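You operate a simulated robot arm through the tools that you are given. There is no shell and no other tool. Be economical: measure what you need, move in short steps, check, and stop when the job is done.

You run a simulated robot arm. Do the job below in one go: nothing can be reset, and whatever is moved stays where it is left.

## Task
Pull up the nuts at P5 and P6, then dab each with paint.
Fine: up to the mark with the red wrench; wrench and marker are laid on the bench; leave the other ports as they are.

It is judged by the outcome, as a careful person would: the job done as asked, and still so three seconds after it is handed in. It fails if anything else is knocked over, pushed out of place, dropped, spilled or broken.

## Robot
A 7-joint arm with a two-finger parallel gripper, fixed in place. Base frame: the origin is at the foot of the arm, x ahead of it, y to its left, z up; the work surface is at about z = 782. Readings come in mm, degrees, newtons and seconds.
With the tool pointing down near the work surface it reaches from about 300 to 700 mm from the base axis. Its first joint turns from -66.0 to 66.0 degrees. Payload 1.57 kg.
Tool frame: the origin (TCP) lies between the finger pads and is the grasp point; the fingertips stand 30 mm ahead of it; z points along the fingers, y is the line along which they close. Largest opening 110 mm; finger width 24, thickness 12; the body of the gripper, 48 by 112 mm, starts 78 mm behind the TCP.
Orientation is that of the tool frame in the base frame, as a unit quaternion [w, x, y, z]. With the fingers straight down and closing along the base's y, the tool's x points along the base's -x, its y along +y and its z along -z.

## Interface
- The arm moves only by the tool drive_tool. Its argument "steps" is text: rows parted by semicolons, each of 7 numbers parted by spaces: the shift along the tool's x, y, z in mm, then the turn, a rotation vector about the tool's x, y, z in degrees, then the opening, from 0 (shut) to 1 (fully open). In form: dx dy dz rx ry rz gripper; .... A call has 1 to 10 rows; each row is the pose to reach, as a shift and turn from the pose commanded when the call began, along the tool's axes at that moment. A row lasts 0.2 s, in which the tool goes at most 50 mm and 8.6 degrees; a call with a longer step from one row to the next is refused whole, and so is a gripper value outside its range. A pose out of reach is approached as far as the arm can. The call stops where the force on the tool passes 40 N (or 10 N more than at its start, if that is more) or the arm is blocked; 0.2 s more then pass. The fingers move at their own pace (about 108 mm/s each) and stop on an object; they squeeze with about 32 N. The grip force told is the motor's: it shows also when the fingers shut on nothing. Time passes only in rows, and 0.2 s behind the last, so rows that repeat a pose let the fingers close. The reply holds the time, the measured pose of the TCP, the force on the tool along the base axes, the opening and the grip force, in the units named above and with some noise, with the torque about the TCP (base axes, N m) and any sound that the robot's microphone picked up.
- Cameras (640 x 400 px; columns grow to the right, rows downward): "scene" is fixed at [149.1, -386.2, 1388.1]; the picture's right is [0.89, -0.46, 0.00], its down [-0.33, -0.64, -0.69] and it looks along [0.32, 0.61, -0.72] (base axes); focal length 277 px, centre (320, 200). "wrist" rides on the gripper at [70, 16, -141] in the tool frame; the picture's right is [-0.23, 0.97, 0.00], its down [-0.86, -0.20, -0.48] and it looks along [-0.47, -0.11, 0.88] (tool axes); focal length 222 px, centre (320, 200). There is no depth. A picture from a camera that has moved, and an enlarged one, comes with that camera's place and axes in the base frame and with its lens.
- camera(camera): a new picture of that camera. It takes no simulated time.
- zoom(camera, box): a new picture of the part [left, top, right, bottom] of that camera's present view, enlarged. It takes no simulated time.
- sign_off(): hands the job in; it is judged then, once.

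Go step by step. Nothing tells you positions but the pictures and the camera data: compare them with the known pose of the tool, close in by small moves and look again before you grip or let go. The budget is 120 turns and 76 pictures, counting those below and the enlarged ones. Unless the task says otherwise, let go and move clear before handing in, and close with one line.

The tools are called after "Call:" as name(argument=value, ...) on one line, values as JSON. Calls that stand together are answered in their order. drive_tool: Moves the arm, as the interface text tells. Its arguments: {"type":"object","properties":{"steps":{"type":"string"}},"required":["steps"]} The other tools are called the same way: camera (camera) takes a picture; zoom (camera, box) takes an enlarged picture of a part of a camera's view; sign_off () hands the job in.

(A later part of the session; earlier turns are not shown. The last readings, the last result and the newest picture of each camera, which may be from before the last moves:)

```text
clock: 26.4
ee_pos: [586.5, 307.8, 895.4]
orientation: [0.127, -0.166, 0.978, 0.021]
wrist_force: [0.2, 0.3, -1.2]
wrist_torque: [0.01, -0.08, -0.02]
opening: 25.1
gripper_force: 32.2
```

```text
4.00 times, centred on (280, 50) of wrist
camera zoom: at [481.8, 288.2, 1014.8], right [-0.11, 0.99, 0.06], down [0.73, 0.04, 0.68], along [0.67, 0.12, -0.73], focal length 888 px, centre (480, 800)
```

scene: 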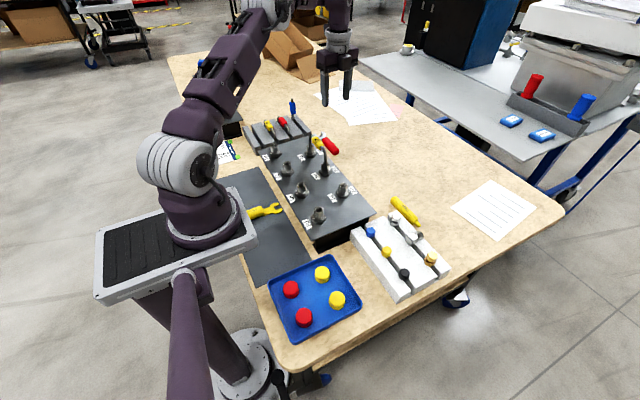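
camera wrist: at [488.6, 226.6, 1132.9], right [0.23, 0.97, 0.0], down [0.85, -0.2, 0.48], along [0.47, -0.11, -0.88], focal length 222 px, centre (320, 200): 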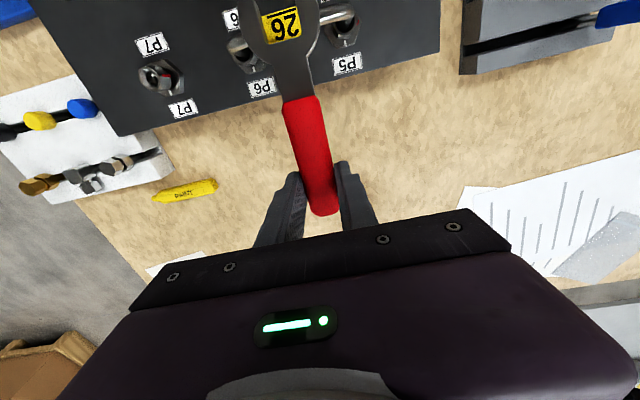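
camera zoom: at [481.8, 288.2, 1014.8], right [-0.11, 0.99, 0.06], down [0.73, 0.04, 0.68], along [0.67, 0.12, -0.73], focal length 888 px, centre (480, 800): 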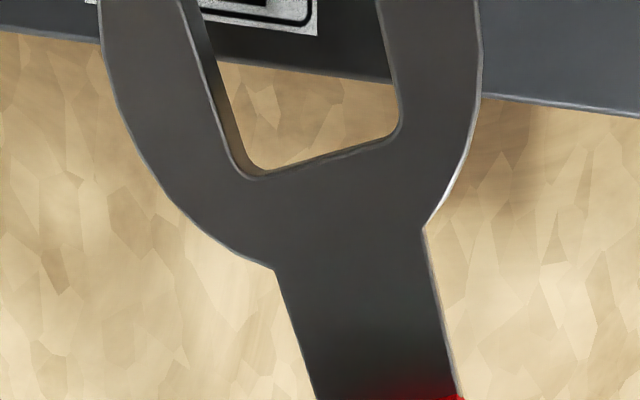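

Level looks good. Advancing 24 mm so the jaw tips just reach the nut's near corner, then checking centring.

Call:
drive_tool(steps="8 -1 -2 0 0 0 0;16 -1 -4.2 0 0 0 0;23.2 -1 -6 0 0 0 0;23.2 -1 -6 0 0 0 0")

Call:
zoom(camera="scene", box=[296, 120, 346, 160])

Call:
zoom(camera="wrist", box=[200, 0, 360, 60])

```text
clock: 27.4
ee_pos: [562.5, 298.4, 896.9]
orientation: [0.126, -0.166, 0.978, 0.021]
wrist_force: [0.3, 0.7, -1.6]
wrist_torque: [0.04, -0.05, 0.01]
opening: 25.2
gripper_force: 31.9
```

```text
10.00 times, centred on (321, 140) of scene
camera zoom: at [149.1, -386.1, 1388.1], right [0.89, -0.46, 0.0], down [-0.33, -0.64, -0.69], along [0.32, 0.61, -0.72], focal length 2774 px, centre (310, 800)
```

zoom: 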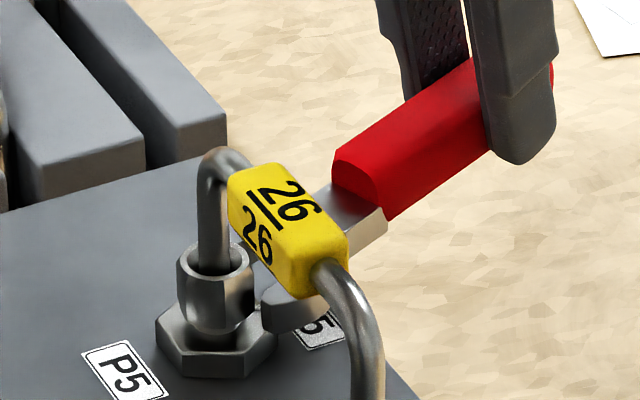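

```text
4.00 times, centred on (280, 30) of wrist
camera zoom: at [459.3, 278.7, 1014.7], right [-0.11, 0.99, 0.06], down [0.73, 0.04, 0.68], along [0.67, 0.12, -0.73], focal length 888 px, centre (480, 880)
```

zoom: 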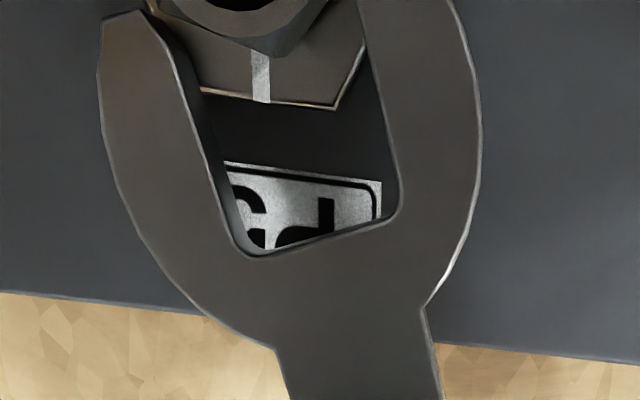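

The nut corner is centred in the jaw mouth to within about 0.3 mm, with about 16 mm to seat. Sliding in.

Call:
drive_tool(steps="4 -0.3 -1 0 0 0 0;8 -0.3 -2.1 0 0 0 0;11 -0.3 -2.9 0 0 0 0;13 -0.3 -3.4 0 0 0 0;15 -0.3 -3.9 0 0 0 0;15 -0.3 -3.9 0 0 0 0")

Call:
zoom(camera="wrist", box=[200, 0, 360, 60])

Call:
zoom(camera="scene", box=[296, 120, 346, 160])

```text
clock: 28.8
ee_pos: [547.2, 293.4, 896.3]
orientation: [0.127, -0.165, 0.978, 0.021]
wrist_force: [-0.1, 7.3, -1.1]
wrist_torque: [0.25, 0.03, -0.73]
opening: 25.2
gripper_force: 32.0
```

```text
4.00 times, centred on (280, 30) of wrist
camera zoom: at [444.7, 273.2, 1015.4], right [-0.11, 0.99, 0.06], down [0.73, 0.04, 0.68], along [0.67, 0.12, -0.73], focal length 888 px, centre (480, 880)
```

zoom: 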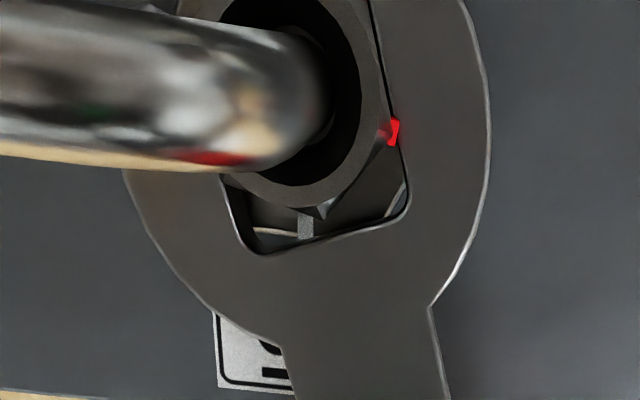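

```text
10.00 times, centred on (321, 140) of scene
camera zoom: at [149.1, -386.0, 1388.2], right [0.89, -0.46, 0.0], down [-0.33, -0.64, -0.69], along [0.32, 0.61, -0.72], focal length 2774 px, centre (310, 800)
```

zoom: 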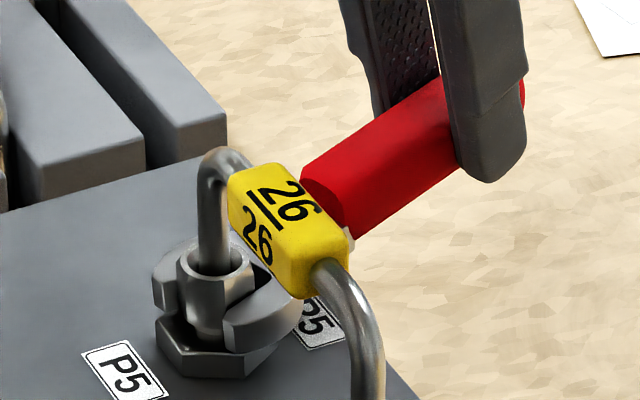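

The wrench is fully on the nut. Starting the clockwise swing about the nut axis, 16° first.

Call:
drive_tool(steps="0.24 -7.07 -0.06 1.02 0 3.87 0;0.95 -14.11 -0.25 2.03 0 7.74 0;2.14 -21.08 -0.56 3.05 0 11.6 0;3.8 -27.95 -1 4.06 0 15.47 0;3.8 -27.95 -1 4.06 0 15.47 0")

Call:
zoom(camera="wrist", box=[200, 0, 360, 60])

```text
clock: 30.0
ee_pos: [553.6, 266.2, 897.7]
orientation: [0.127, -0.028, 0.992, 0.002]
wrist_force: [-17.1, -2.0, -7.8]
wrist_torque: [0.0, -0.21, 0.33]
opening: 25.0
gripper_force: 32.5
```

```text
4.00 times, centred on (280, 30) of wrist
camera zoom: at [448.9, 275.8, 1014.9], right [0.17, 0.98, 0.05], down [0.72, -0.16, 0.68], along [0.68, -0.07, -0.73], focal length 888 px, centre (480, 880)
```

zoom: 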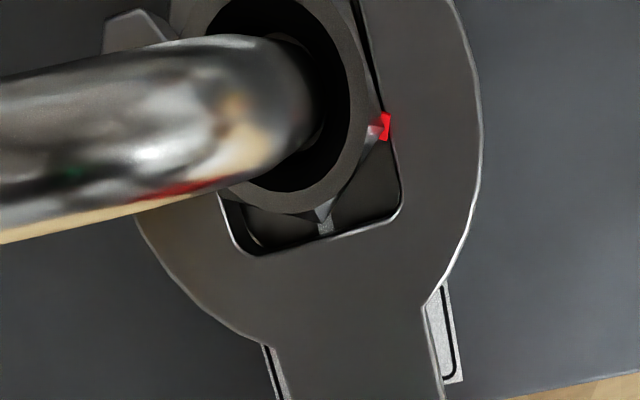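

The nut turns with the wrench. Continuing clockwise 28° with a slight 1 mm forward bias to relieve the pull.

Call:
drive_tool(steps="1.2 -7.07 -0.3 1.02 0 3.87 0;1.9 -14.11 -0.5 2.03 0 7.74 0;3.1 -21.08 -0.8 3.05 0 11.6 0;4.8 -27.95 -1.25 4.06 0 15.47 0;6.9 -34.7 -1.8 5.08 0 19.34 0;9.4 -41.2 -2.5 6.1 0 23.2 0;12.4 -47.6 -3.2 7.1 0 27.1 0;12.4 -47.6 -3.2 7.1 0 27.1 0")

Call:
zoom(camera="wrist", box=[200, 0, 360, 60])

```text
clock: 31.8
ee_pos: [543.7, 217.3, 895.7]
orientation: [0.125, 0.215, 0.968, -0.027]
wrist_force: [0.4, 8.5, 1.2]
wrist_torque: [0.32, 0.22, -0.32]
opening: 25.5
gripper_force: 31.9
```

```text
4.00 times, centred on (280, 30) of wrist
camera zoom: at [456.5, 274.0, 1014.1], right [0.61, 0.79, 0.06], down [0.55, -0.48, 0.68], along [0.57, -0.38, -0.73], focal length 888 px, centre (480, 880)
```

zoom: 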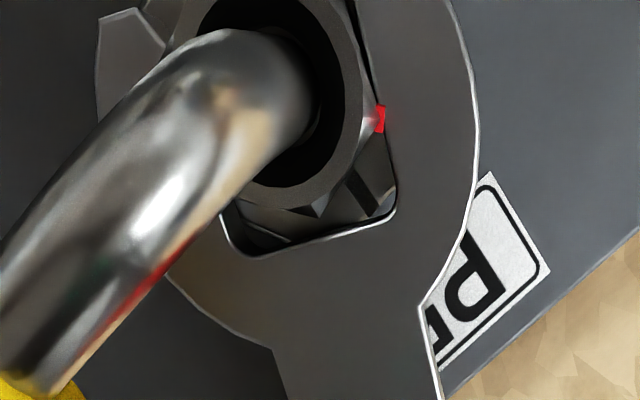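

The red mark is about 46° from the white. Turning another 16°, then I'll re-seat one hex step back to stay clear of P6.

Call:
drive_tool(steps="0.24 -7.07 -0.06 1.02 0 3.87 0;0.95 -14.11 -0.25 2.03 0 7.74 0;2.14 -21.08 -0.56 3.05 0 11.6 0;3.8 -27.95 -1 4.06 0 15.47 0;3.8 -27.95 -1 4.06 0 15.47 0")

Call:
zoom(camera="wrist", box=[200, 0, 360, 60])

Call:
zoom(camera="scene", box=[290, 110, 370, 180])

```text
clock: 33.0
ee_pos: [529.2, 193.0, 895.8]
orientation: [0.12, 0.346, 0.929, -0.045]
wrist_force: [2.2, 0.7, -8.9]
wrist_torque: [-0.53, -0.6, 0.33]
opening: 25.2
gripper_force: 32.2
```

```text
4.00 times, centred on (280, 30) of wrist
camera zoom: at [460.9, 271.9, 1014.3], right [0.8, 0.59, 0.06], down [0.4, -0.61, 0.68], along [0.44, -0.52, -0.73], focal length 888 px, centre (480, 880)
```

zoom: 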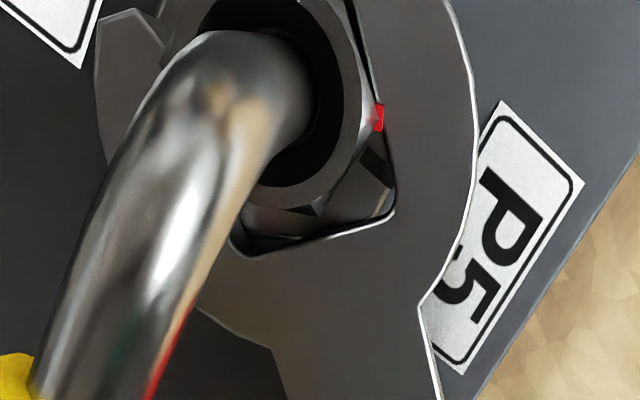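

```text
5.71 times, centred on (330, 145) of scene
camera zoom: at [149.3, -386.1, 1388.1], right [0.89, -0.46, 0.0], down [-0.33, -0.64, -0.69], along [0.32, 0.61, -0.72], focal length 1585 px, centre (263, 514)
```

zoom: 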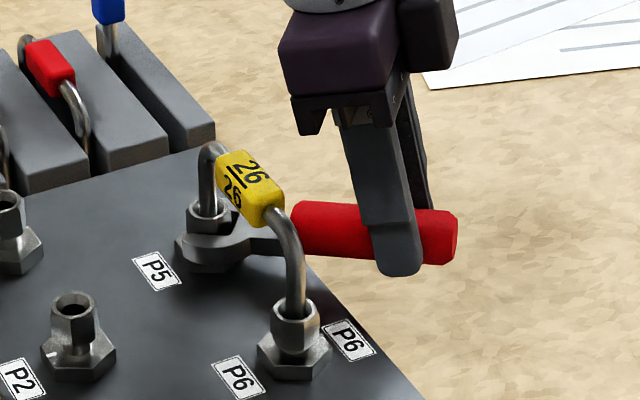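

The red mark is about 28° short. I'll pull the wrench straight off and re-seat one hex step back (handle at about +19°).

Call:
drive_tool(steps="-9.7 0 2.55 0 0 0 0;-19.4 0 5.1 0 0 0 0;-29 0 7.6 0 0 0 0;-38.7 0 10.2 0 0 0 0;-38.7 0 10.2 0 0 0 0")

Call:
drive_tool(steps="1.53 21.07 -0.4 -2.18 0 -8.29 0;6.07 41.67 -1.6 -4.35 0 -16.57 0;13.5 61.3 -3.55 -6.53 0 -24.85 0;23.8 79.7 -6.25 -8.7 0 -33.1 0;36.5 96.2 -9.6 -10.9 0 -41.4 0;51.4 110.5 -13.5 -13.06 0 -49.7 0;68.4 122.5 -18 -15.24 0 -58 0;68.4 122.5 -18 -15.24 0 -58 0")

Call:
zoom(camera="wrist", box=[200, 0, 360, 60])

```text
clock: 34.2
ee_pos: [560.4, 167.1, 895.1]
orientation: [0.12, 0.346, 0.929, -0.044]
wrist_force: [0.1, 0.4, -1.7]
wrist_torque: [-0.03, -0.03, 0.01]
opening: 25.3
gripper_force: 32.4
```

```text
clock: 36.0
ee_pos: [587.6, 304.6, 896.3]
orientation: [0.126, -0.165, 0.978, 0.021]
wrist_force: [-0.6, -1.1, -1.1]
wrist_torque: [0.02, -0.06, -0.02]
opening: 25.2
gripper_force: 32.1
```

```text
4.00 times, centred on (280, 30) of wrist
camera zoom: at [483.9, 285.4, 1014.7], right [-0.11, 0.99, 0.06], down [0.73, 0.04, 0.68], along [0.67, 0.12, -0.73], focal length 888 px, centre (480, 880)
```

zoom: 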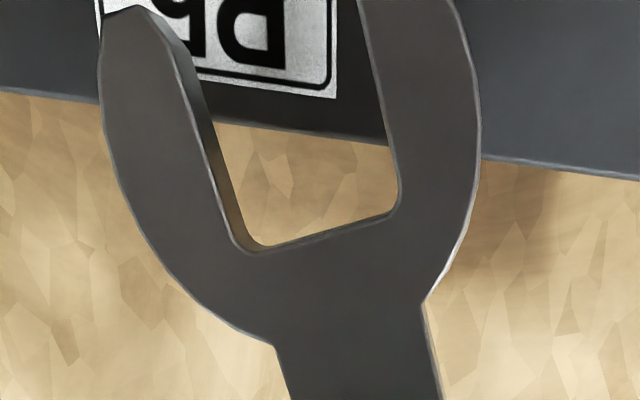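

TCP sits about 2.6 mm lateral from the earlier seating line. Correcting and advancing 25 mm to check.

Call:
drive_tool(steps="8 2.6 -2 0 0 0 0;16 2.6 -4.2 0 0 0 0;24.2 2.6 -6.35 0 0 0 0;24.2 2.6 -6.35 0 0 0 0")

Call:
zoom(camera="wrist", box=[200, 0, 360, 60])

```text
clock: 37.0
ee_pos: [561.0, 297.9, 896.3]
orientation: [0.127, -0.164, 0.978, 0.021]
wrist_force: [2.1, 0.5, 5.9]
wrist_torque: [-0.22, 0.58, -0.04]
opening: 25.3
gripper_force: 32.0
```

```text
4.00 times, centred on (280, 30) of wrist
camera zoom: at [457.4, 280.3, 1014.3], right [-0.11, 0.99, 0.06], down [0.73, 0.04, 0.68], along [0.67, 0.12, -0.73], focal length 888 px, centre (480, 880)
```

zoom: 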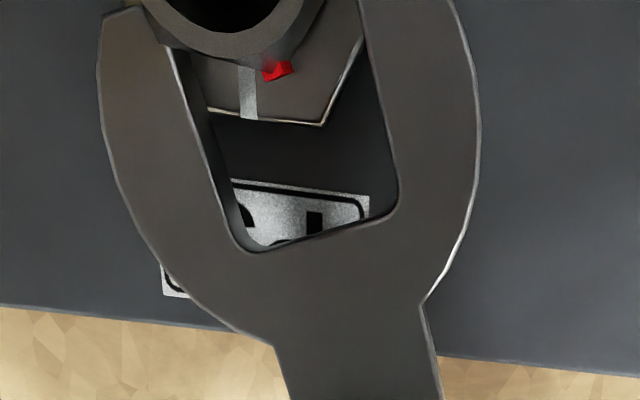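

The red mark sits just short of the white. The nut's corner is at about 28° because of jaw slack, so the left leg touched it. I'll back off, turn the wrench 8.5° to match, and look again.

Call:
drive_tool(steps="-7.7 0 2 0 0 0 0;-7 9 1.9 -1.08 0 -4.1 0;-6.4 18.3 1.7 -2.16 0 -8.22 0;-6.4 18.3 1.7 -2.16 0 -8.22 0")

Call:
zoom(camera="wrist", box=[200, 0, 360, 60])

Call:
zoom(camera="scene", box=[296, 115, 360, 155])

```text
clock: 38.0
ee_pos: [561.0, 318.8, 894.7]
orientation: [0.124, -0.237, 0.963, 0.031]
wrist_force: [-1.3, -0.1, -0.9]
wrist_torque: [0.03, -0.05, 0.01]
opening: 25.5
gripper_force: 31.9
```

```text
4.00 times, centred on (280, 30) of wrist
camera zoom: at [461.3, 285.2, 1014.4], right [-0.26, 0.96, 0.06], down [0.72, 0.15, 0.68], along [0.65, 0.22, -0.73], focal length 888 px, centre (480, 880)
```

zoom: 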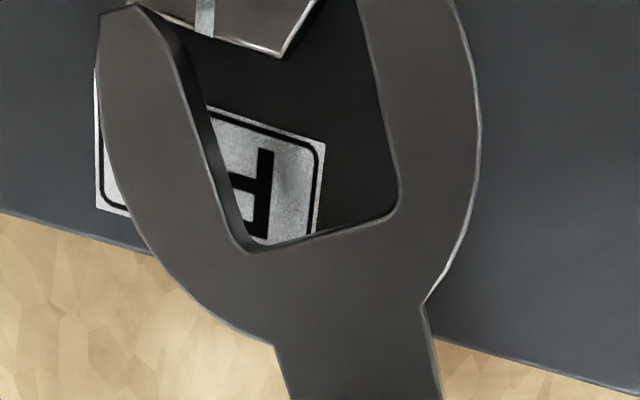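

```text
10.00 times, centred on (328, 135) of scene
camera zoom: at [149.1, -386.1, 1388.1], right [0.89, -0.46, 0.0], down [-0.33, -0.64, -0.69], along [0.32, 0.61, -0.72], focal length 2774 px, centre (240, 850)
```

zoom: 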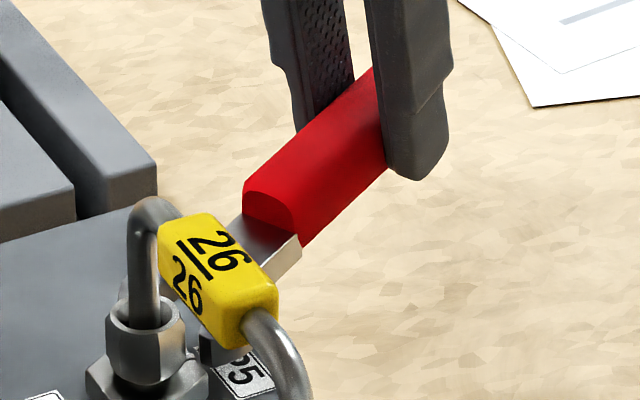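

The nut is about 1.5 mm to the tool's −y and the orientation matches (27.6°). Correcting and sliding in 22.5 mm.

Call:
drive_tool(steps="0 -1.5 -1 0 0 0 0;5 -1.5 -2.4 0 0 0 0;10 -1.5 -3.7 0 0 0 0;15 -1.5 -5 0 0 0 0;19 -1.5 -6 0 0 0 0;21.5 -1.5 -6.7 0 0 0 0;21.5 -1.5 -6.7 0 0 0 0")

Call:
zoom(camera="wrist", box=[200, 0, 360, 60])

```text
clock: 39.6
ee_pos: [541.4, 307.8, 897.5]
orientation: [0.124, -0.236, 0.963, 0.03]
wrist_force: [-0.3, 0.1, -2.0]
wrist_torque: [0.05, -0.04, 0.01]
opening: 25.2
gripper_force: 32.3
```

```text
4.00 times, centred on (280, 30) of wrist
camera zoom: at [441.3, 273.5, 1016.1], right [-0.26, 0.96, 0.06], down [0.72, 0.15, 0.68], along [0.65, 0.22, -0.73], focal length 888 px, centre (480, 880)
```

zoom: 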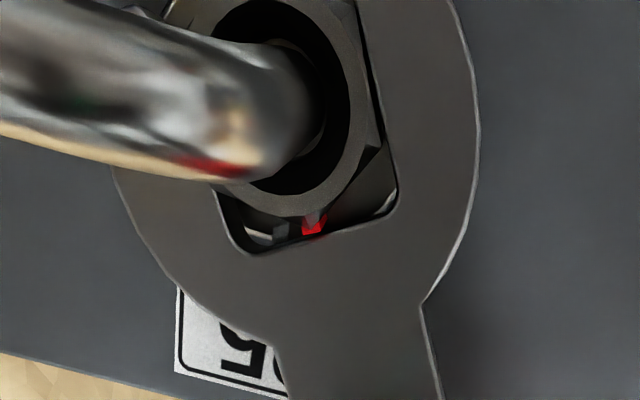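

Seated with no side force, and red is about 27° from white. Turning 28° (part of it slack), then checking.

Call:
drive_tool(steps="0.18 -6.2 -0.05 0.89 0 3.38 0;0.73 -12.36 -0.19 1.78 0 6.77 0;1.64 -18.46 -0.43 2.67 0 10.15 0;2.91 -24.5 -0.76 3.56 0 13.54 0;4.53 -30.5 -1.19 4.45 0 16.92 0;6.5 -36.3 -1.7 5.33 0 20.3 0;8.85 -42 -2.3 6.2 0 23.7 0;11.5 -47.6 -3 7.1 0 27.1 0;11.5 -47.6 -3 7.1 0 27.1 0")

Call:
zoom(camera="wrist", box=[240, 20, 320, 70])

```text
clock: 41.6
ee_pos: [552.2, 259.1, 897.1]
orientation: [0.127, 0.004, 0.992, 0.0]
wrist_force: [-12.5, 4.8, -9.6]
wrist_torque: [0.1, -0.39, 0.15]
opening: 25.3
gripper_force: 31.8
```

```text
8.00 times, centred on (280, 45) of wrist
camera zoom: at [448.7, 275.9, 1016.3], right [0.23, 0.97, 0.06], down [0.7, -0.21, 0.68], along [0.67, -0.11, -0.73], focal length 1777 px, centre (640, 1440)
```

zoom: 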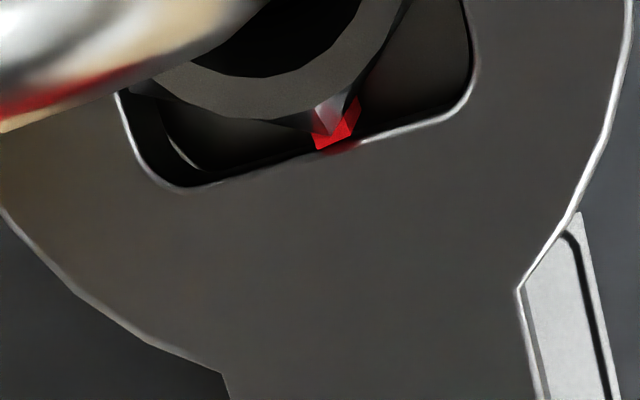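

Red is within roughly 8–12° of white. A further 5°, then I'll slip the wrench back to compare the marks directly.

Call:
drive_tool(steps="0.14 -4.4 -0.03 0.63 0 2.4 0;0.38 -8.84 -0.1 1.27 0 4.84 0;0.38 -8.84 -0.1 1.27 0 4.84 0")

Call:
drive_tool(steps="-6 0 1.6 0 0 0 0;-13 0 3.4 0 0 0 0;-19.4 0 5.1 0 0 0 0;-19.4 0 5.1 0 0 0 0")

Call:
zoom(camera="wrist", box=[240, 0, 304, 40])

```text
clock: 42.4
ee_pos: [551.9, 250.9, 898.0]
orientation: [0.128, 0.046, 0.991, -0.006]
wrist_force: [-14.3, 0.4, -2.2]
wrist_torque: [0.0, 0.3, 0.66]
opening: 25.5
gripper_force: 31.8
```

```text
clock: 42.8
ee_pos: [553.5, 252.0, 894.3]
orientation: [0.121, 0.046, 0.992, -0.008]
wrist_force: [-5.6, 0.0, 4.2]
wrist_torque: [0.06, 0.64, 0.5]
opening: 25.4
gripper_force: 31.9
stopped in row 2: the force on the tool passed its limit at 44 N (the readings are from after the stop); the commanded pose is now the measured one
```

```text
10.00 times, centred on (272, 20) of wrist
camera zoom: at [453.0, 277.3, 1015.5], right [0.31, 0.95, 0.05], down [0.69, -0.26, 0.67], along [0.65, -0.17, -0.74], focal length 2221 px, centre (800, 2000)
```

zoom: 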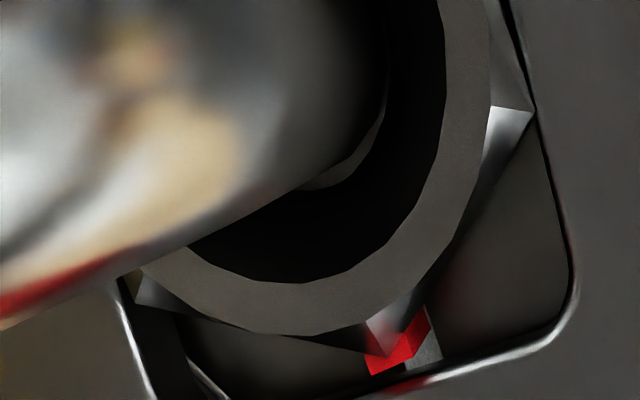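

The marks on P5 now look aligned (white directly beside or under red). The jaw is binding from the load, so I'll back the wrench off 6° within its slack, then withdraw.

Call:
drive_tool(steps="0.1 5.3 0 -0.76 0 -2.9 0;0.5 10.6 -0.1 -1.52 0 -5.8 0;0.5 10.6 -0.1 -1.52 0 -5.8 0")

```text
clock: 43.6
ee_pos: [553.7, 262.1, 894.8]
orientation: [0.121, -0.005, 0.993, -0.001]
wrist_force: [-0.3, -0.5, -1.5]
wrist_torque: [-0.01, -0.08, 0.0]
opening: 25.3
gripper_force: 32.1
```

Unloaded. Now withdrawing along the handle direction.

Call:
drive_tool(steps="-6 0 1.5 0 0 0 0;-13 0 3.3 0 0 0 0;-21 0 5.3 0 0 0 0;-21 0 5.3 0 0 0 0")

Call:
zoom(camera="wrist", box=[220, 0, 320, 60])

```text
clock: 44.6
ee_pos: [575.5, 260.6, 896.1]
orientation: [0.122, -0.006, 0.993, -0.001]
wrist_force: [0.4, 0.0, -1.6]
wrist_torque: [0.01, -0.07, 0.02]
opening: 25.2
gripper_force: 32.2
```

```text
6.40 times, centred on (270, 30) of wrist
camera zoom: at [473.5, 276.6, 1016.0], right [0.21, 0.98, 0.05], down [0.72, -0.19, 0.67], along [0.67, -0.1, -0.74], focal length 1422 px, centre (640, 1288)
```

zoom: 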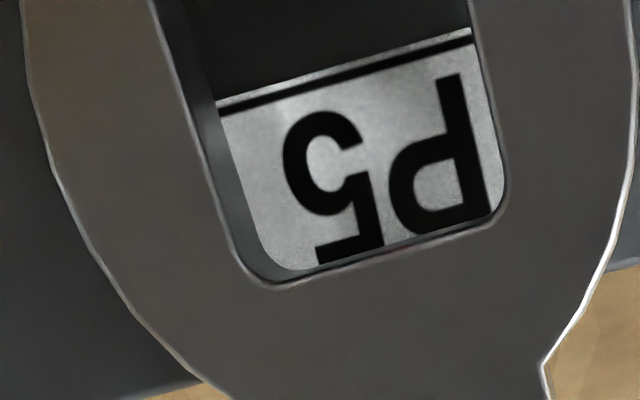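

The view is too close, so I'll raise, level the tool for the camera, and shift to y≈122 to see both P5 and P6 in one picture.

Call:
drive_tool(steps="-9 0 -35 0 0 0 0;-17 0 -70 0 0 0 0;-25.5 0 -102 0 0 0 0;-21 -35 -103 0 3.5 0 0;-17 -70 -104 0 7 0 0;-13 -105 -105 0 10.5 0 0;-10.5 -138 -105.7 0 14 0 0;-10.5 -138 -105.7 0 14 0 0")

Call:
zoom(camera="wrist", box=[320, 0, 480, 100])

```text
clock: 46.4
ee_pos: [563.6, 126.0, 1000.1]
orientation: [-0.001, -0.005, 1.0, -0.001]
wrist_force: [-0.4, 0.7, -1.5]
wrist_torque: [-0.02, -0.08, -0.02]
opening: 25.2
gripper_force: 32.0
```

```text
4.00 times, centred on (400, 50) of wrist
camera zoom: at [493.3, 140.2, 1142.2], right [0.22, 0.98, 0.0], down [0.86, -0.19, 0.48], along [0.47, -0.11, -0.88], focal length 888 px, centre (0, 800)
```

zoom: 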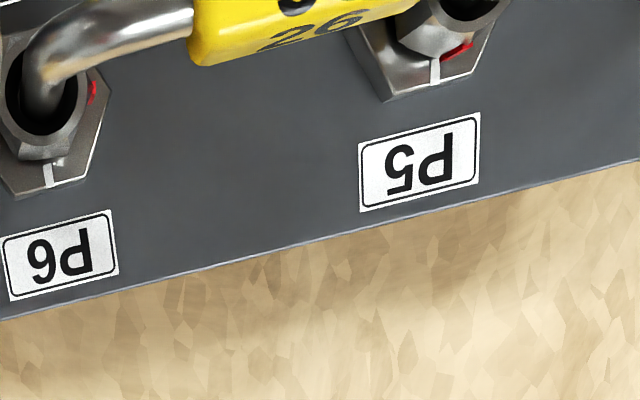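

Both nuts are in view. On P5 the red stripe ends right at the white mark. A closer zoom will judge its alignment, and P6 needs roughly 70°.

Call:
zoom(camera="wrist", box=[408, 0, 448, 25])

Call:
zoom(camera="wrist", box=[310, 5, 358, 55])

```text
16.00 times, centred on (428, 12) of wrist
camera zoom: at [493.3, 140.2, 1142.2], right [0.22, 0.98, 0.0], down [0.86, -0.19, 0.48], along [0.47, -0.11, -0.88], focal length 3554 px, centre (-1408, 3200)
```

zoom: 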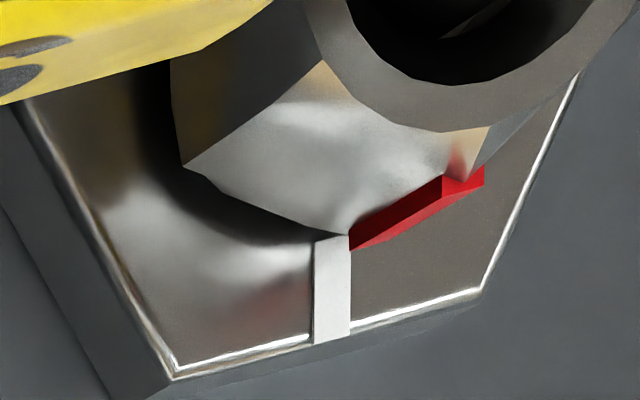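

```text
8.00 times, centred on (334, 30) of wrist
camera zoom: at [493.3, 140.2, 1142.2], right [0.22, 0.98, 0.0], down [0.86, -0.19, 0.48], along [0.47, -0.11, -0.88], focal length 1777 px, centre (208, 1560)
```

zoom: 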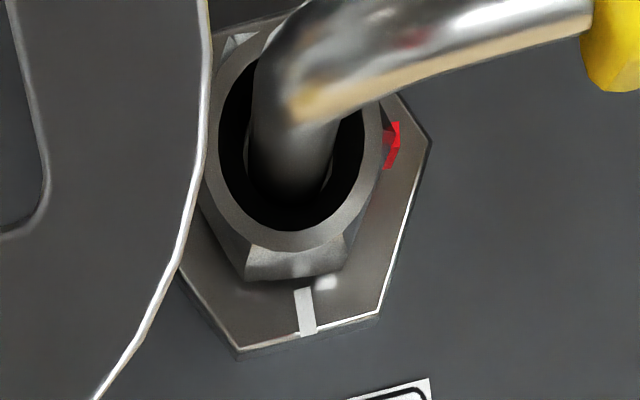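

P5 is aligned, with the red rib on the white to within about 2°. P6's red is about 84° from white, with its nut vertices at about 24.5° and 84.5°. I'll set up the same approach on P6 with the handle at +24.5°.

Call:
drive_tool(steps="-7 33 0 0 0 -8 0;-14 66 0 0 0 -16 0;-20 97 0 0 0 -23.9 0;-20 97 0 0 0 -23.9 0")

Call:
drive_tool(steps="0 0 30 0 -5 0 0;0 0 65 0 -10 0 0;0 0 95 0 -14.6 0 0;0 0 104 0 -14.6 0 0;0 0 104 0 -14.6 0 0")

```text
clock: 47.4
ee_pos: [581.0, 223.2, 999.9]
orientation: [-0.001, -0.214, 0.977, -0.001]
wrist_force: [-0.4, -0.8, -1.2]
wrist_torque: [0.03, -0.07, 0.02]
opening: 25.1
gripper_force: 32.1
```

```text
clock: 48.6
ee_pos: [581.7, 220.4, 896.6]
orientation: [0.124, -0.211, 0.969, 0.026]
wrist_force: [0.2, -0.2, -2.1]
wrist_torque: [0.02, -0.05, 0.0]
opening: 25.0
gripper_force: 32.3
```

Aligned at 24.6°. Nudging 1.7 mm laterally and advancing to 125 mm for a centring check.

Call:
drive_tool(steps="6 1.7 -1.5 0 0 0 0;12 1.7 -3.1 0 0 0 0;18 1.7 -4.6 0 0 0 0;18 1.7 -4.6 0 0 0 0")

Call:
zoom(camera="wrist", box=[200, 0, 360, 60])

```text
clock: 49.6
ee_pos: [563.6, 215.9, 895.5]
orientation: [0.125, -0.21, 0.969, 0.026]
wrist_force: [0.6, 0.4, -2.0]
wrist_torque: [-0.01, -0.03, 0.01]
opening: 25.3
gripper_force: 32.1
```

```text
4.00 times, centred on (280, 30) of wrist
camera zoom: at [462.2, 186.6, 1015.3], right [-0.2, 0.98, 0.05], down [0.73, 0.11, 0.68], along [0.66, 0.18, -0.73], focal length 888 px, centre (480, 880)
```

zoom: 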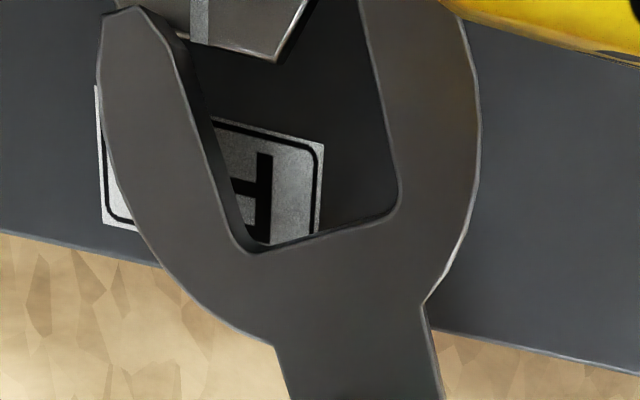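

The nut is about 3 mm toward tool −y relative to the jaw. Correcting and sliding in 22.5 mm.

Call:
drive_tool(steps="0 -3 -0.5 0 0 0 0;5 -3 -1.8 0 0 0 0;10 -3 -3.1 0 0 0 0;15 -3 -4.4 0 0 0 0;19 -3 -5.5 0 0 0 0;21.8 -3 -6.2 0 0 0 0;21.8 -3 -6.2 0 0 0 0")

```text
clock: 51.2
ee_pos: [544.6, 203.0, 896.5]
orientation: [0.123, -0.211, 0.969, 0.025]
wrist_force: [-0.5, 0.6, -1.8]
wrist_torque: [-0.02, -0.04, 0.03]
opening: 25.2
gripper_force: 32.2
```

Inserted with no side load. Swinging clockwise 32°, watching force.

Call:
drive_tool(steps="0.24 -7.07 -0.06 1.02 0 3.87 0;0.95 -14.11 -0.25 2.03 0 7.74 0;2.14 -21.08 -0.56 3.05 0 11.6 0;3.8 -27.95 -1 4.06 0 15.47 0;5.9 -34.7 -1.55 5.08 0 19.34 0;8.5 -41.24 -2.2 6.1 0 23.2 0;11.5 -47.6 -3 7.1 0 27.1 0;14.9 -53.7 -3.9 8.13 0 30.95 0;14.9 -53.7 -3.9 8.13 0 30.95 0")

Call:
zoom(camera="wrist", box=[200, 0, 360, 60])

```text
clock: 53.2
ee_pos: [552.8, 148.4, 897.6]
orientation: [0.128, 0.065, 0.99, -0.01]
wrist_force: [14.0, -6.2, 1.0]
wrist_torque: [-0.15, -0.33, 0.77]
opening: 25.5
gripper_force: 32.1
```

```text
4.00 times, centred on (280, 30) of wrist
camera zoom: at [452.0, 177.3, 1016.7], right [0.35, 0.94, 0.05], down [0.67, -0.29, 0.68], along [0.65, -0.2, -0.73], focal length 888 px, centre (480, 880)
```

zoom: 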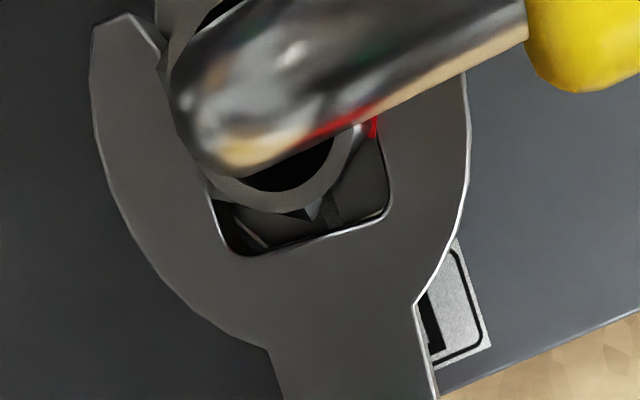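

Engaged and turning with the wrench. Continuing 40° more, backing out 0.7 mm to relieve radial push.

Call:
drive_tool(steps="-0.4 -7.07 0.1 1.02 0 3.87 0;0.3 -14.11 -0.1 2.03 0 7.74 0;1.5 -21.08 -0.4 3.05 0 11.6 0;3.1 -27.95 -0.8 4.06 0 15.47 0;5.2 -34.7 -1.4 5.08 0 19.34 0;7.8 -41.24 -2.05 6.1 0 23.2 0;10.8 -47.6 -2.8 7.1 0 27.1 0;14.2 -53.7 -3.7 8.13 0 30.95 0;18.1 -59.6 -4.75 9.14 0 34.8 0;22.2 -65.2 -5.8 10.16 0 38.7 0")

```text
clock: 55.4
ee_pos: [522.2, 87.0, 897.3]
orientation: [0.117, 0.4, 0.907, -0.055]
wrist_force: [3.2, -9.2, 3.4]
wrist_torque: [-0.04, 0.1, 0.99]
opening: 25.7
gripper_force: 31.5
```

Handle at −47.6°. Relieving the load 6° and withdrawing 40 mm.

Call:
drive_tool(steps="0.1 5.3 0 -0.76 0 -2.9 0;0.5 10.6 -0.1 -1.52 0 -5.8 0;0.5 10.6 -0.1 -1.52 0 -5.8 0")

Call:
drive_tool(steps="-9.7 0 2.55 0 0 0 0;-19.4 0 5.1 0 0 0 0;-29 0 7.6 0 0 0 0;-38.7 0 10.2 0 0 0 0;-38.7 0 10.2 0 0 0 0")

```text
clock: 56.2
ee_pos: [529.4, 94.5, 895.6]
orientation: [0.118, 0.351, 0.928, -0.047]
wrist_force: [-2.6, -0.8, 0.5]
wrist_torque: [0.06, 0.12, 0.28]
opening: 25.3
gripper_force: 32.0
```

```text
clock: 57.4
ee_pos: [559.4, 67.8, 896.4]
orientation: [0.119, 0.351, 0.928, -0.047]
wrist_force: [-0.7, -0.2, -2.3]
wrist_torque: [-0.03, -0.03, -0.02]
opening: 25.5
gripper_force: 32.0
```

Withdrawn cleanly. Swinging back about P6 to handle ≈ 21°, where the red corner should now be.

Call:
drive_tool(steps="1.3 19.3 -0.3 -1.97 0 -7.55 0;5.1 38.2 -1.3 -3.93 0 -15.1 0;11.3 56.4 -2.9 -5.9 0 -22.65 0;19.9 73.6 -5.2 -7.86 0 -30.2 0;30.6 89.4 -8 -9.83 0 -37.75 0;43.4 103.5 -11.3 -11.8 0 -45.3 0;57.8 115.7 -15 -13.76 0 -52.85 0;73.8 125.8 -19.2 -15.7 0 -60.4 0;73.8 125.8 -19.2 -15.7 0 -60.4 0")

```text
clock: 59.4
ee_pos: [582.1, 213.5, 896.1]
orientation: [0.124, -0.181, 0.975, 0.02]
wrist_force: [-0.3, -0.2, -1.3]
wrist_torque: [0.04, -0.04, 0.0]
opening: 25.3
gripper_force: 32.1
```

Correcting 2 mm laterally and advancing for a check view.

Call:
drive_tool(steps="6 -2 -1.5 0 0 0 0;12 -2 -3.1 0 0 0 0;19.4 -2 -5 0 0 0 0;19.4 -2 -5 0 0 0 0")

Call:
zoom(camera="wrist", box=[200, 0, 360, 60])

```text
clock: 60.4
ee_pos: [566.3, 204.1, 896.7]
orientation: [0.125, -0.181, 0.975, 0.021]
wrist_force: [1.0, -0.5, 0.9]
wrist_torque: [-0.03, 0.18, -0.01]
opening: 25.0
gripper_force: 32.4
```

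```text
4.00 times, centred on (280, 30) of wrist
camera zoom: at [463.4, 182.1, 1015.4], right [-0.14, 0.99, 0.05], down [0.73, 0.07, 0.68], along [0.67, 0.13, -0.73], focal length 888 px, centre (480, 880)
```

zoom: 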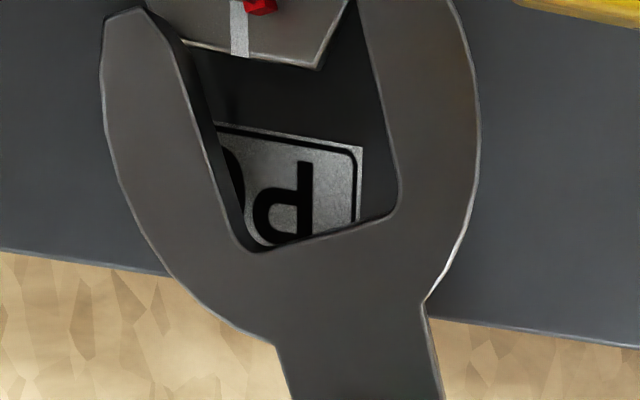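

The red corner is already at about 11°, so the wrench needs 10° less. Backing off 6 mm and rotating about the nut to 11°, then inserting.

Call:
drive_tool(steps="-5.8 0.4 1.5 0 0 0 0;-5.3 -11 1.4 1.26 0 4.85 0;-3.9 -22.1 1 2.52 0 9.7 0;-3.9 -22.1 1 2.52 0 9.7 0")

```text
clock: 61.4
ee_pos: [577.9, 183.7, 896.3]
orientation: [0.126, -0.094, 0.988, 0.009]
wrist_force: [-0.2, -0.3, -0.8]
wrist_torque: [0.04, -0.04, 0.0]
opening: 25.2
gripper_force: 32.4
```

Heading is 10.9°. Sliding on 27.5 mm with a 0.7 mm correction.

Call:
drive_tool(steps="6 0.7 -1.5 0 0 0 0;11 0.7 -2.8 0 0 0 0;16 0.7 -4.2 0 0 0 0;21 0.7 -5.4 0 0 0 0;24.5 0.7 -6.3 0 0 0 0;26.6 0.7 -6.9 0 0 0 0;26.6 0.7 -6.9 0 0 0 0")

Call:
zoom(camera="wrist", box=[200, 0, 360, 60])

```text
clock: 63.0
ee_pos: [555.1, 180.7, 897.2]
orientation: [0.133, -0.095, 0.987, 0.011]
wrist_force: [38.3, 8.0, 7.9]
wrist_torque: [0.13, -0.44, 0.28]
opening: 25.4
gripper_force: 32.2
```

```text
4.00 times, centred on (280, 30) of wrist
camera zoom: at [449.6, 176.4, 1015.9], right [0.03, 1.0, 0.06], down [0.72, -0.06, 0.69], along [0.69, 0.02, -0.72], focal length 888 px, centre (480, 880)
```

zoom: 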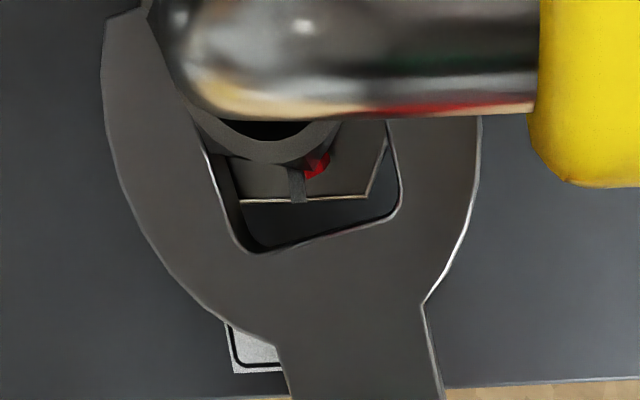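

The jaw wedged: the corner is at 15° and the nut sits 1.2 mm off to one side. Backing off, rotating 4° back and shifting before re-inserting.

Call:
drive_tool(steps="-6 0 1.6 0 0 0 0;-12.1 0 3.1 0 0 0 0;-11.8 6.75 3.1 -1 0 -3.87 0;-11.8 6.75 3.1 -1 0 -3.87 0")

```text
clock: 64.0
ee_pos: [561.3, 188.5, 895.2]
orientation: [0.124, -0.129, 0.984, 0.014]
wrist_force: [-4.6, 6.9, -2.9]
wrist_torque: [0.26, -0.06, -0.91]
opening: 25.1
gripper_force: 32.2
```

Still touching sideways. Backing out a further 10 mm to free it and taking one look.

Call:
drive_tool(steps="-5 0 1.3 0 0 0 0;-9.7 0 2.5 0 0 0 0;-9.7 0 2.5 0 0 0 0")

Call:
zoom(camera="wrist", box=[200, 0, 360, 60])

```text
clock: 64.8
ee_pos: [571.7, 192.0, 895.9]
orientation: [0.125, -0.128, 0.984, 0.013]
wrist_force: [0.2, -0.3, -0.9]
wrist_torque: [-0.01, -0.04, -0.02]
opening: 25.6
gripper_force: 32.0
```

```text
4.00 times, centred on (280, 30) of wrist
camera zoom: at [467.4, 180.6, 1015.7], right [-0.04, 1.0, 0.05], down [0.74, -0.01, 0.68], along [0.68, 0.06, -0.73], focal length 888 px, centre (480, 880)
```

zoom: 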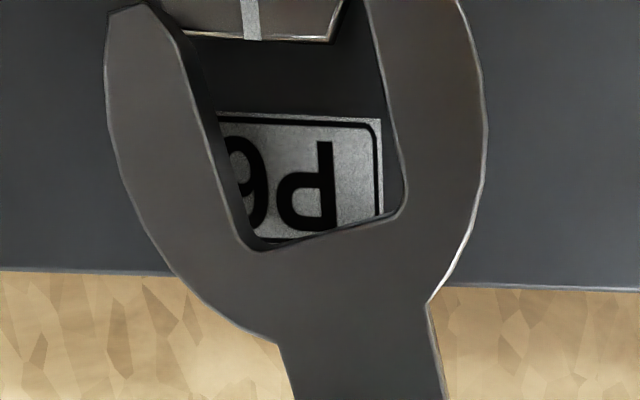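

Clear now: heading 14.9° matches the corner, and the nut is 0.7 mm to tool −y. Sliding in 22 mm.

Call:
drive_tool(steps="0 -0.7 0 0 0 0 0;5 -0.7 -1.3 0 0 0 0;10 -0.7 -2.6 0 0 0 0;14 -0.7 -3.6 0 0 0 0;18 -0.7 -4.7 0 0 0 0;21.3 -0.7 -5.5 0 0 0 0;21.3 -0.7 -5.5 0 0 0 0")

```text
clock: 66.4
ee_pos: [552.9, 185.0, 897.6]
orientation: [0.129, -0.129, 0.983, 0.015]
wrist_force: [22.5, 16.3, 6.3]
wrist_torque: [0.4, -0.13, -0.82]
opening: 25.5
gripper_force: 32.4
```

Still blocked about 4 mm short, with the couple suggesting the wrench wants to be further anticlockwise. Backing off 8 mm, rotating 4° anticlockwise about the nut and retrying.

Call:
drive_tool(steps="-7.7 0 2 0 0 0 0;-7.5 8.35 1.95 -1 0 -3.87 0;-7.5 8.35 1.95 -1 0 -3.87 0;-5 8.2 1.3 -1 0 -3.87 0;-2.5 8 0.65 -1 0 -3.87 0;0.2 7.8 0 -1 0 -3.87 0;0.2 7.8 0 -1 0 -3.87 0")

```text
clock: 68.0
ee_pos: [548.7, 193.0, 895.1]
orientation: [0.124, -0.163, 0.979, 0.018]
wrist_force: [1.2, 3.1, -0.3]
wrist_torque: [0.15, -0.04, -0.41]
opening: 25.3
gripper_force: 32.1
```

Seated now at 19° with little force. By P5's experience the loaded handle should end near −5°, so I'm turning 24°.

Call:
drive_tool(steps="0.24 -7.07 -0.06 1.02 0 3.87 0;0.95 -14.11 -0.25 2.03 0 7.74 0;2.14 -21.08 -0.56 3.05 0 11.6 0;3.8 -27.95 -1 4.06 0 15.47 0;5.9 -34.7 -1.55 5.08 0 19.34 0;8.5 -41.24 -2.2 6.1 0 23.2 0;8.5 -41.24 -2.2 6.1 0 23.2 0")

Call:
zoom(camera="wrist", box=[240, 0, 320, 60])

```text
clock: 69.6
ee_pos: [552.4, 150.9, 896.0]
orientation: [0.126, 0.045, 0.991, -0.008]
wrist_force: [-8.5, 4.7, -9.0]
wrist_torque: [0.12, -0.42, 0.15]
opening: 25.0
gripper_force: 31.8
```

```text
6.67 times, centred on (280, 30) of wrist
camera zoom: at [451.7, 176.5, 1015.5], right [0.31, 0.95, 0.05], down [0.69, -0.26, 0.68], along [0.66, -0.17, -0.73], focal length 1481 px, centre (587, 1333)
```

zoom: 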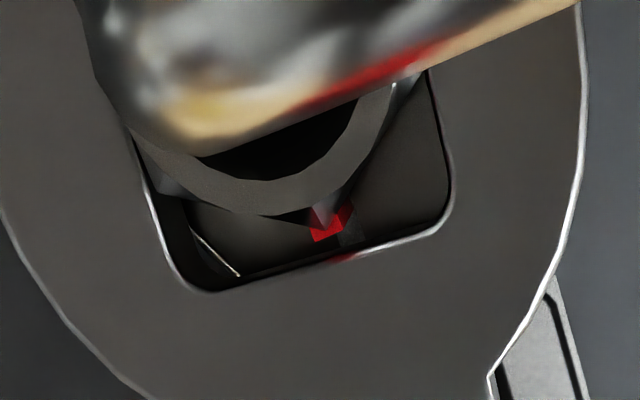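

P6's marks look aligned, with the same appearance P5 had. Relieving 6° and withdrawing.

Call:
drive_tool(steps="0.1 5.3 0 -0.76 0 -2.9 0;0.5 10.6 -0.1 -1.52 0 -5.8 0;0.5 10.6 -0.1 -1.52 0 -5.8 0")

Call:
drive_tool(steps="-9.7 0 2.55 0 0 0 0;-19.4 0 5.1 0 0 0 0;-29 0 7.6 0 0 0 0;-34.8 0 9.2 0 0 0 0;-44 0 -28 0 0 0 0;-54 0 -66 0 0 0 0;-63 0 -104 0 0 0 0;-63 0 -104 0 0 0 0")

```text
clock: 70.4
ee_pos: [554.7, 161.0, 895.2]
orientation: [0.127, -0.008, 0.992, -0.002]
wrist_force: [0.3, 0.7, -1.1]
wrist_torque: [-0.01, -0.06, 0.01]
opening: 24.8
gripper_force: 32.3
```

```text
clock: 72.2
ee_pos: [587.0, 164.7, 1013.1]
orientation: [0.126, -0.009, 0.992, -0.002]
wrist_force: [-0.4, 0.0, -0.8]
wrist_torque: [-0.02, -0.06, -0.03]
opening: 25.1
gripper_force: 31.9
```

Wrench is clear and up. Now swinging it to jaw-toward-+y over the open bench where it originally lay (shifted slightly +x), to lay it down.

Call:
drive_tool(steps="1 15 0 2.13 0 8.23 0;2 30 0 4.25 0 16.5 0;3 45 -1 6.4 0 24.7 0;3.5 60 -1 8.5 0 32.9 0;4 75 -1 10.6 0 41.1 0;5 90 -1 12.75 0 49.4 0;6 105 -2 14.9 0 57.6 0;7 120 -2 17 0 65.8 0;8 136 -2 19.1 0 74 0;9 152 -2 21.25 0 82.3 0")

Call:
drive_tool(steps="10 0 37 1 0 3.9 0;20 0 77 1 0 3.9 0;31 0 120 1 0 3.9 0;42 0 163 1 0 3.9 0;47 0 182 1 0 3.9 0;47 0 182 1 0 3.9 0")

```text
clock: 74.4
ee_pos: [567.0, 299.2, 1010.3]
orientation: [0.098, 0.647, 0.751, -0.085]
wrist_force: [0.0, 0.5, -1.0]
wrist_torque: [-0.02, -0.02, -0.02]
opening: 25.4
gripper_force: 31.9
out of reach, approached as far as the arm can: row 9, 10
```

```text
clock: 75.8
ee_pos: [567.4, 301.3, 824.4]
orientation: [0.095, 0.672, 0.73, -0.086]
wrist_force: [0.1, 0.2, -1.0]
wrist_torque: [-0.03, 0.04, -0.04]
opening: 25.2
gripper_force: 31.9
```

Near the bench. Lowering the last few millimetres with contact sensing.

Call:
drive_tool(steps="0.8 0 3 0 0 0 0;1.5 0 6 0 0 0 0;2 0 8 0 0 0 0;2 0 8 0 0 0 0")

Call:
camera(camera="scene")

```text
clock: 76.8
ee_pos: [566.5, 298.3, 815.6]
orientation: [0.096, 0.672, 0.729, -0.086]
wrist_force: [-0.1, 4.3, 9.6]
wrist_torque: [1.19, 0.05, -0.08]
opening: 25.1
gripper_force: 32.0
```

```text
5 pictures are left
```

scene: 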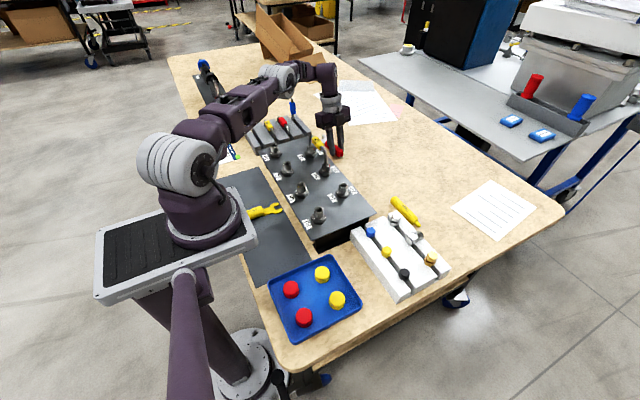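

The jaw end is resting on the bench, with the wrench just above it. Opening the fingers and rising straight along the tool axis.

Call:
drive_tool(steps="0 0 0 0 0 0 0.3;0 0 0 0 0 0 0.6;0 0 0 0 0 0 0.6;0 0 -15 0 0 0 0.6;0 0 -50 0 0 0 0.6;0 0 -95 0 0 0 0.6;0 0 -140 0 0 0 0.6;0 0 -185 0 0 0 0.6")

```text
clock: 78.6
ee_pos: [552.5, 325.0, 978.8]
orientation: [0.096, 0.671, 0.73, -0.087]
wrist_force: [1.1, 0.1, 0.1]
wrist_torque: [0.03, -0.01, 0.02]
opening: 66.0
gripper_force: 0.0
out of reach, approached as far as the arm can: row 6, 7, 8
```

Wrench is laid down and I'm clear of it. Now I'll level the tool and rotate round toward the marker, which lies at x≈604 from y≈21 to its tip at y≈−88.

Call:
drive_tool(steps="0 0 0 0 7.5 0 0.6;0 0 0 0 14.9 0 0.6;0 0 0 0 14.9 0 0.6")

Call:
drive_tool(steps="-17 0 -1 0 0 -8.5 0.6;-35 0 -2 0 0 -17 0.6;-53 0 -3 0 0 -25.5 0.6;-70 0 -4 0 0 -34 0.6;-88 1 -5 0 0 -42.5 0.6;-105 1 -6 0 0 -51 0.6;-123 2 -7 0 0 -59.5 0.6;-140 2 -8 0 0 -68 0.6;-158 3 -9 0 0 -76.5 0.6;-175.8 3.2 -10 0 0 -85 0.6")

```text
clock: 79.4
ee_pos: [553.0, 326.1, 977.5]
orientation: [0.0, 0.677, 0.736, 0.002]
wrist_force: [-0.4, 0.0, -0.6]
wrist_torque: [0.0, -0.01, -0.02]
opening: 66.0
gripper_force: 0.0
```

```text
clock: 81.6
ee_pos: [569.2, 150.7, 988.1]
orientation: [0.001, 0.002, 1.0, 0.001]
wrist_force: [-0.5, 0.0, 0.0]
wrist_torque: [0.03, 0.03, -0.01]
opening: 66.3
gripper_force: 0.0
```

Now rotating the other 85° while moving above the marker.

Call:
drive_tool(steps="-3 -17 3 0 0 -8.5 0.6;-7 -34 6 0 0 -17 0.6;-10 -51 9 0 0 -25.5 0.6;-13 -68 12 0 0 -34 0.6;-17 -85 15 0 0 -42.5 0.6;-20 -102 18 0 0 -51 0.6;-23 -119 21 0 0 -59.5 0.6;-27 -136 24 0 0 -68 0.6;-30 -153 27 0 0 -76.5 0.6;-33 -172 30 0 0 -85 0.6")

Call:
drive_tool(steps="0 0 20 0 0 -5 0.6;0 0 50 0 0 -5 0.6;0 0 50 0 0 -5 0.6")

Call:
camera(camera="wrist")

```text
clock: 83.8
ee_pos: [599.3, -21.5, 957.3]
orientation: [0.001, -0.674, 0.738, 0.0]
wrist_force: [0.7, -0.2, 0.3]
wrist_torque: [0.0, 0.02, -0.05]
opening: 66.0
gripper_force: 0.1
```

```text
clock: 84.6
ee_pos: [602.7, -23.0, 905.8]
orientation: [0.0, -0.705, 0.709, 0.0]
wrist_force: [-1.1, -0.6, 0.2]
wrist_torque: [-0.02, 0.04, 0.04]
opening: 66.1
gripper_force: 0.0
```

```text
4 pictures are left
camera wrist: at [584.9, -93.5, 1047.6], right [-0.97, 0.23, 0.0], down [0.2, 0.85, 0.48], along [0.11, 0.47, -0.88], focal length 222 px, centre (320, 200)
```

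wrist: 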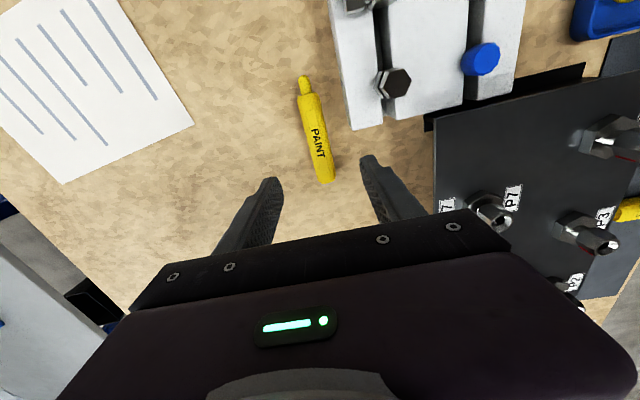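

The marker lies right between the fingers, tip forward (−y). I'll narrow the opening to clear the bolt rack, descend and grip.

Call:
drive_tool(steps="-5 -0.5 0 0 0 0 0.38;-5 -0.5 40 0 0 0 0.38;-5 -0.5 75 0 0 0 0.38;-5 -0.5 88 0 0 0 0.38;-5 -0.5 92 0 0 0 0.38;-5 -0.5 92 0 0 0 0.1;-5 -0.5 92 0 0 0 0;-5 -0.5 92 0 0 0 0")

```text
clock: 86.4
ee_pos: [600.5, -17.9, 814.5]
orientation: [0.001, -0.705, 0.709, 0.001]
wrist_force: [0.3, -0.4, 0.2]
wrist_torque: [-0.02, 0.04, 0.05]
opening: 22.7
gripper_force: 32.1
```

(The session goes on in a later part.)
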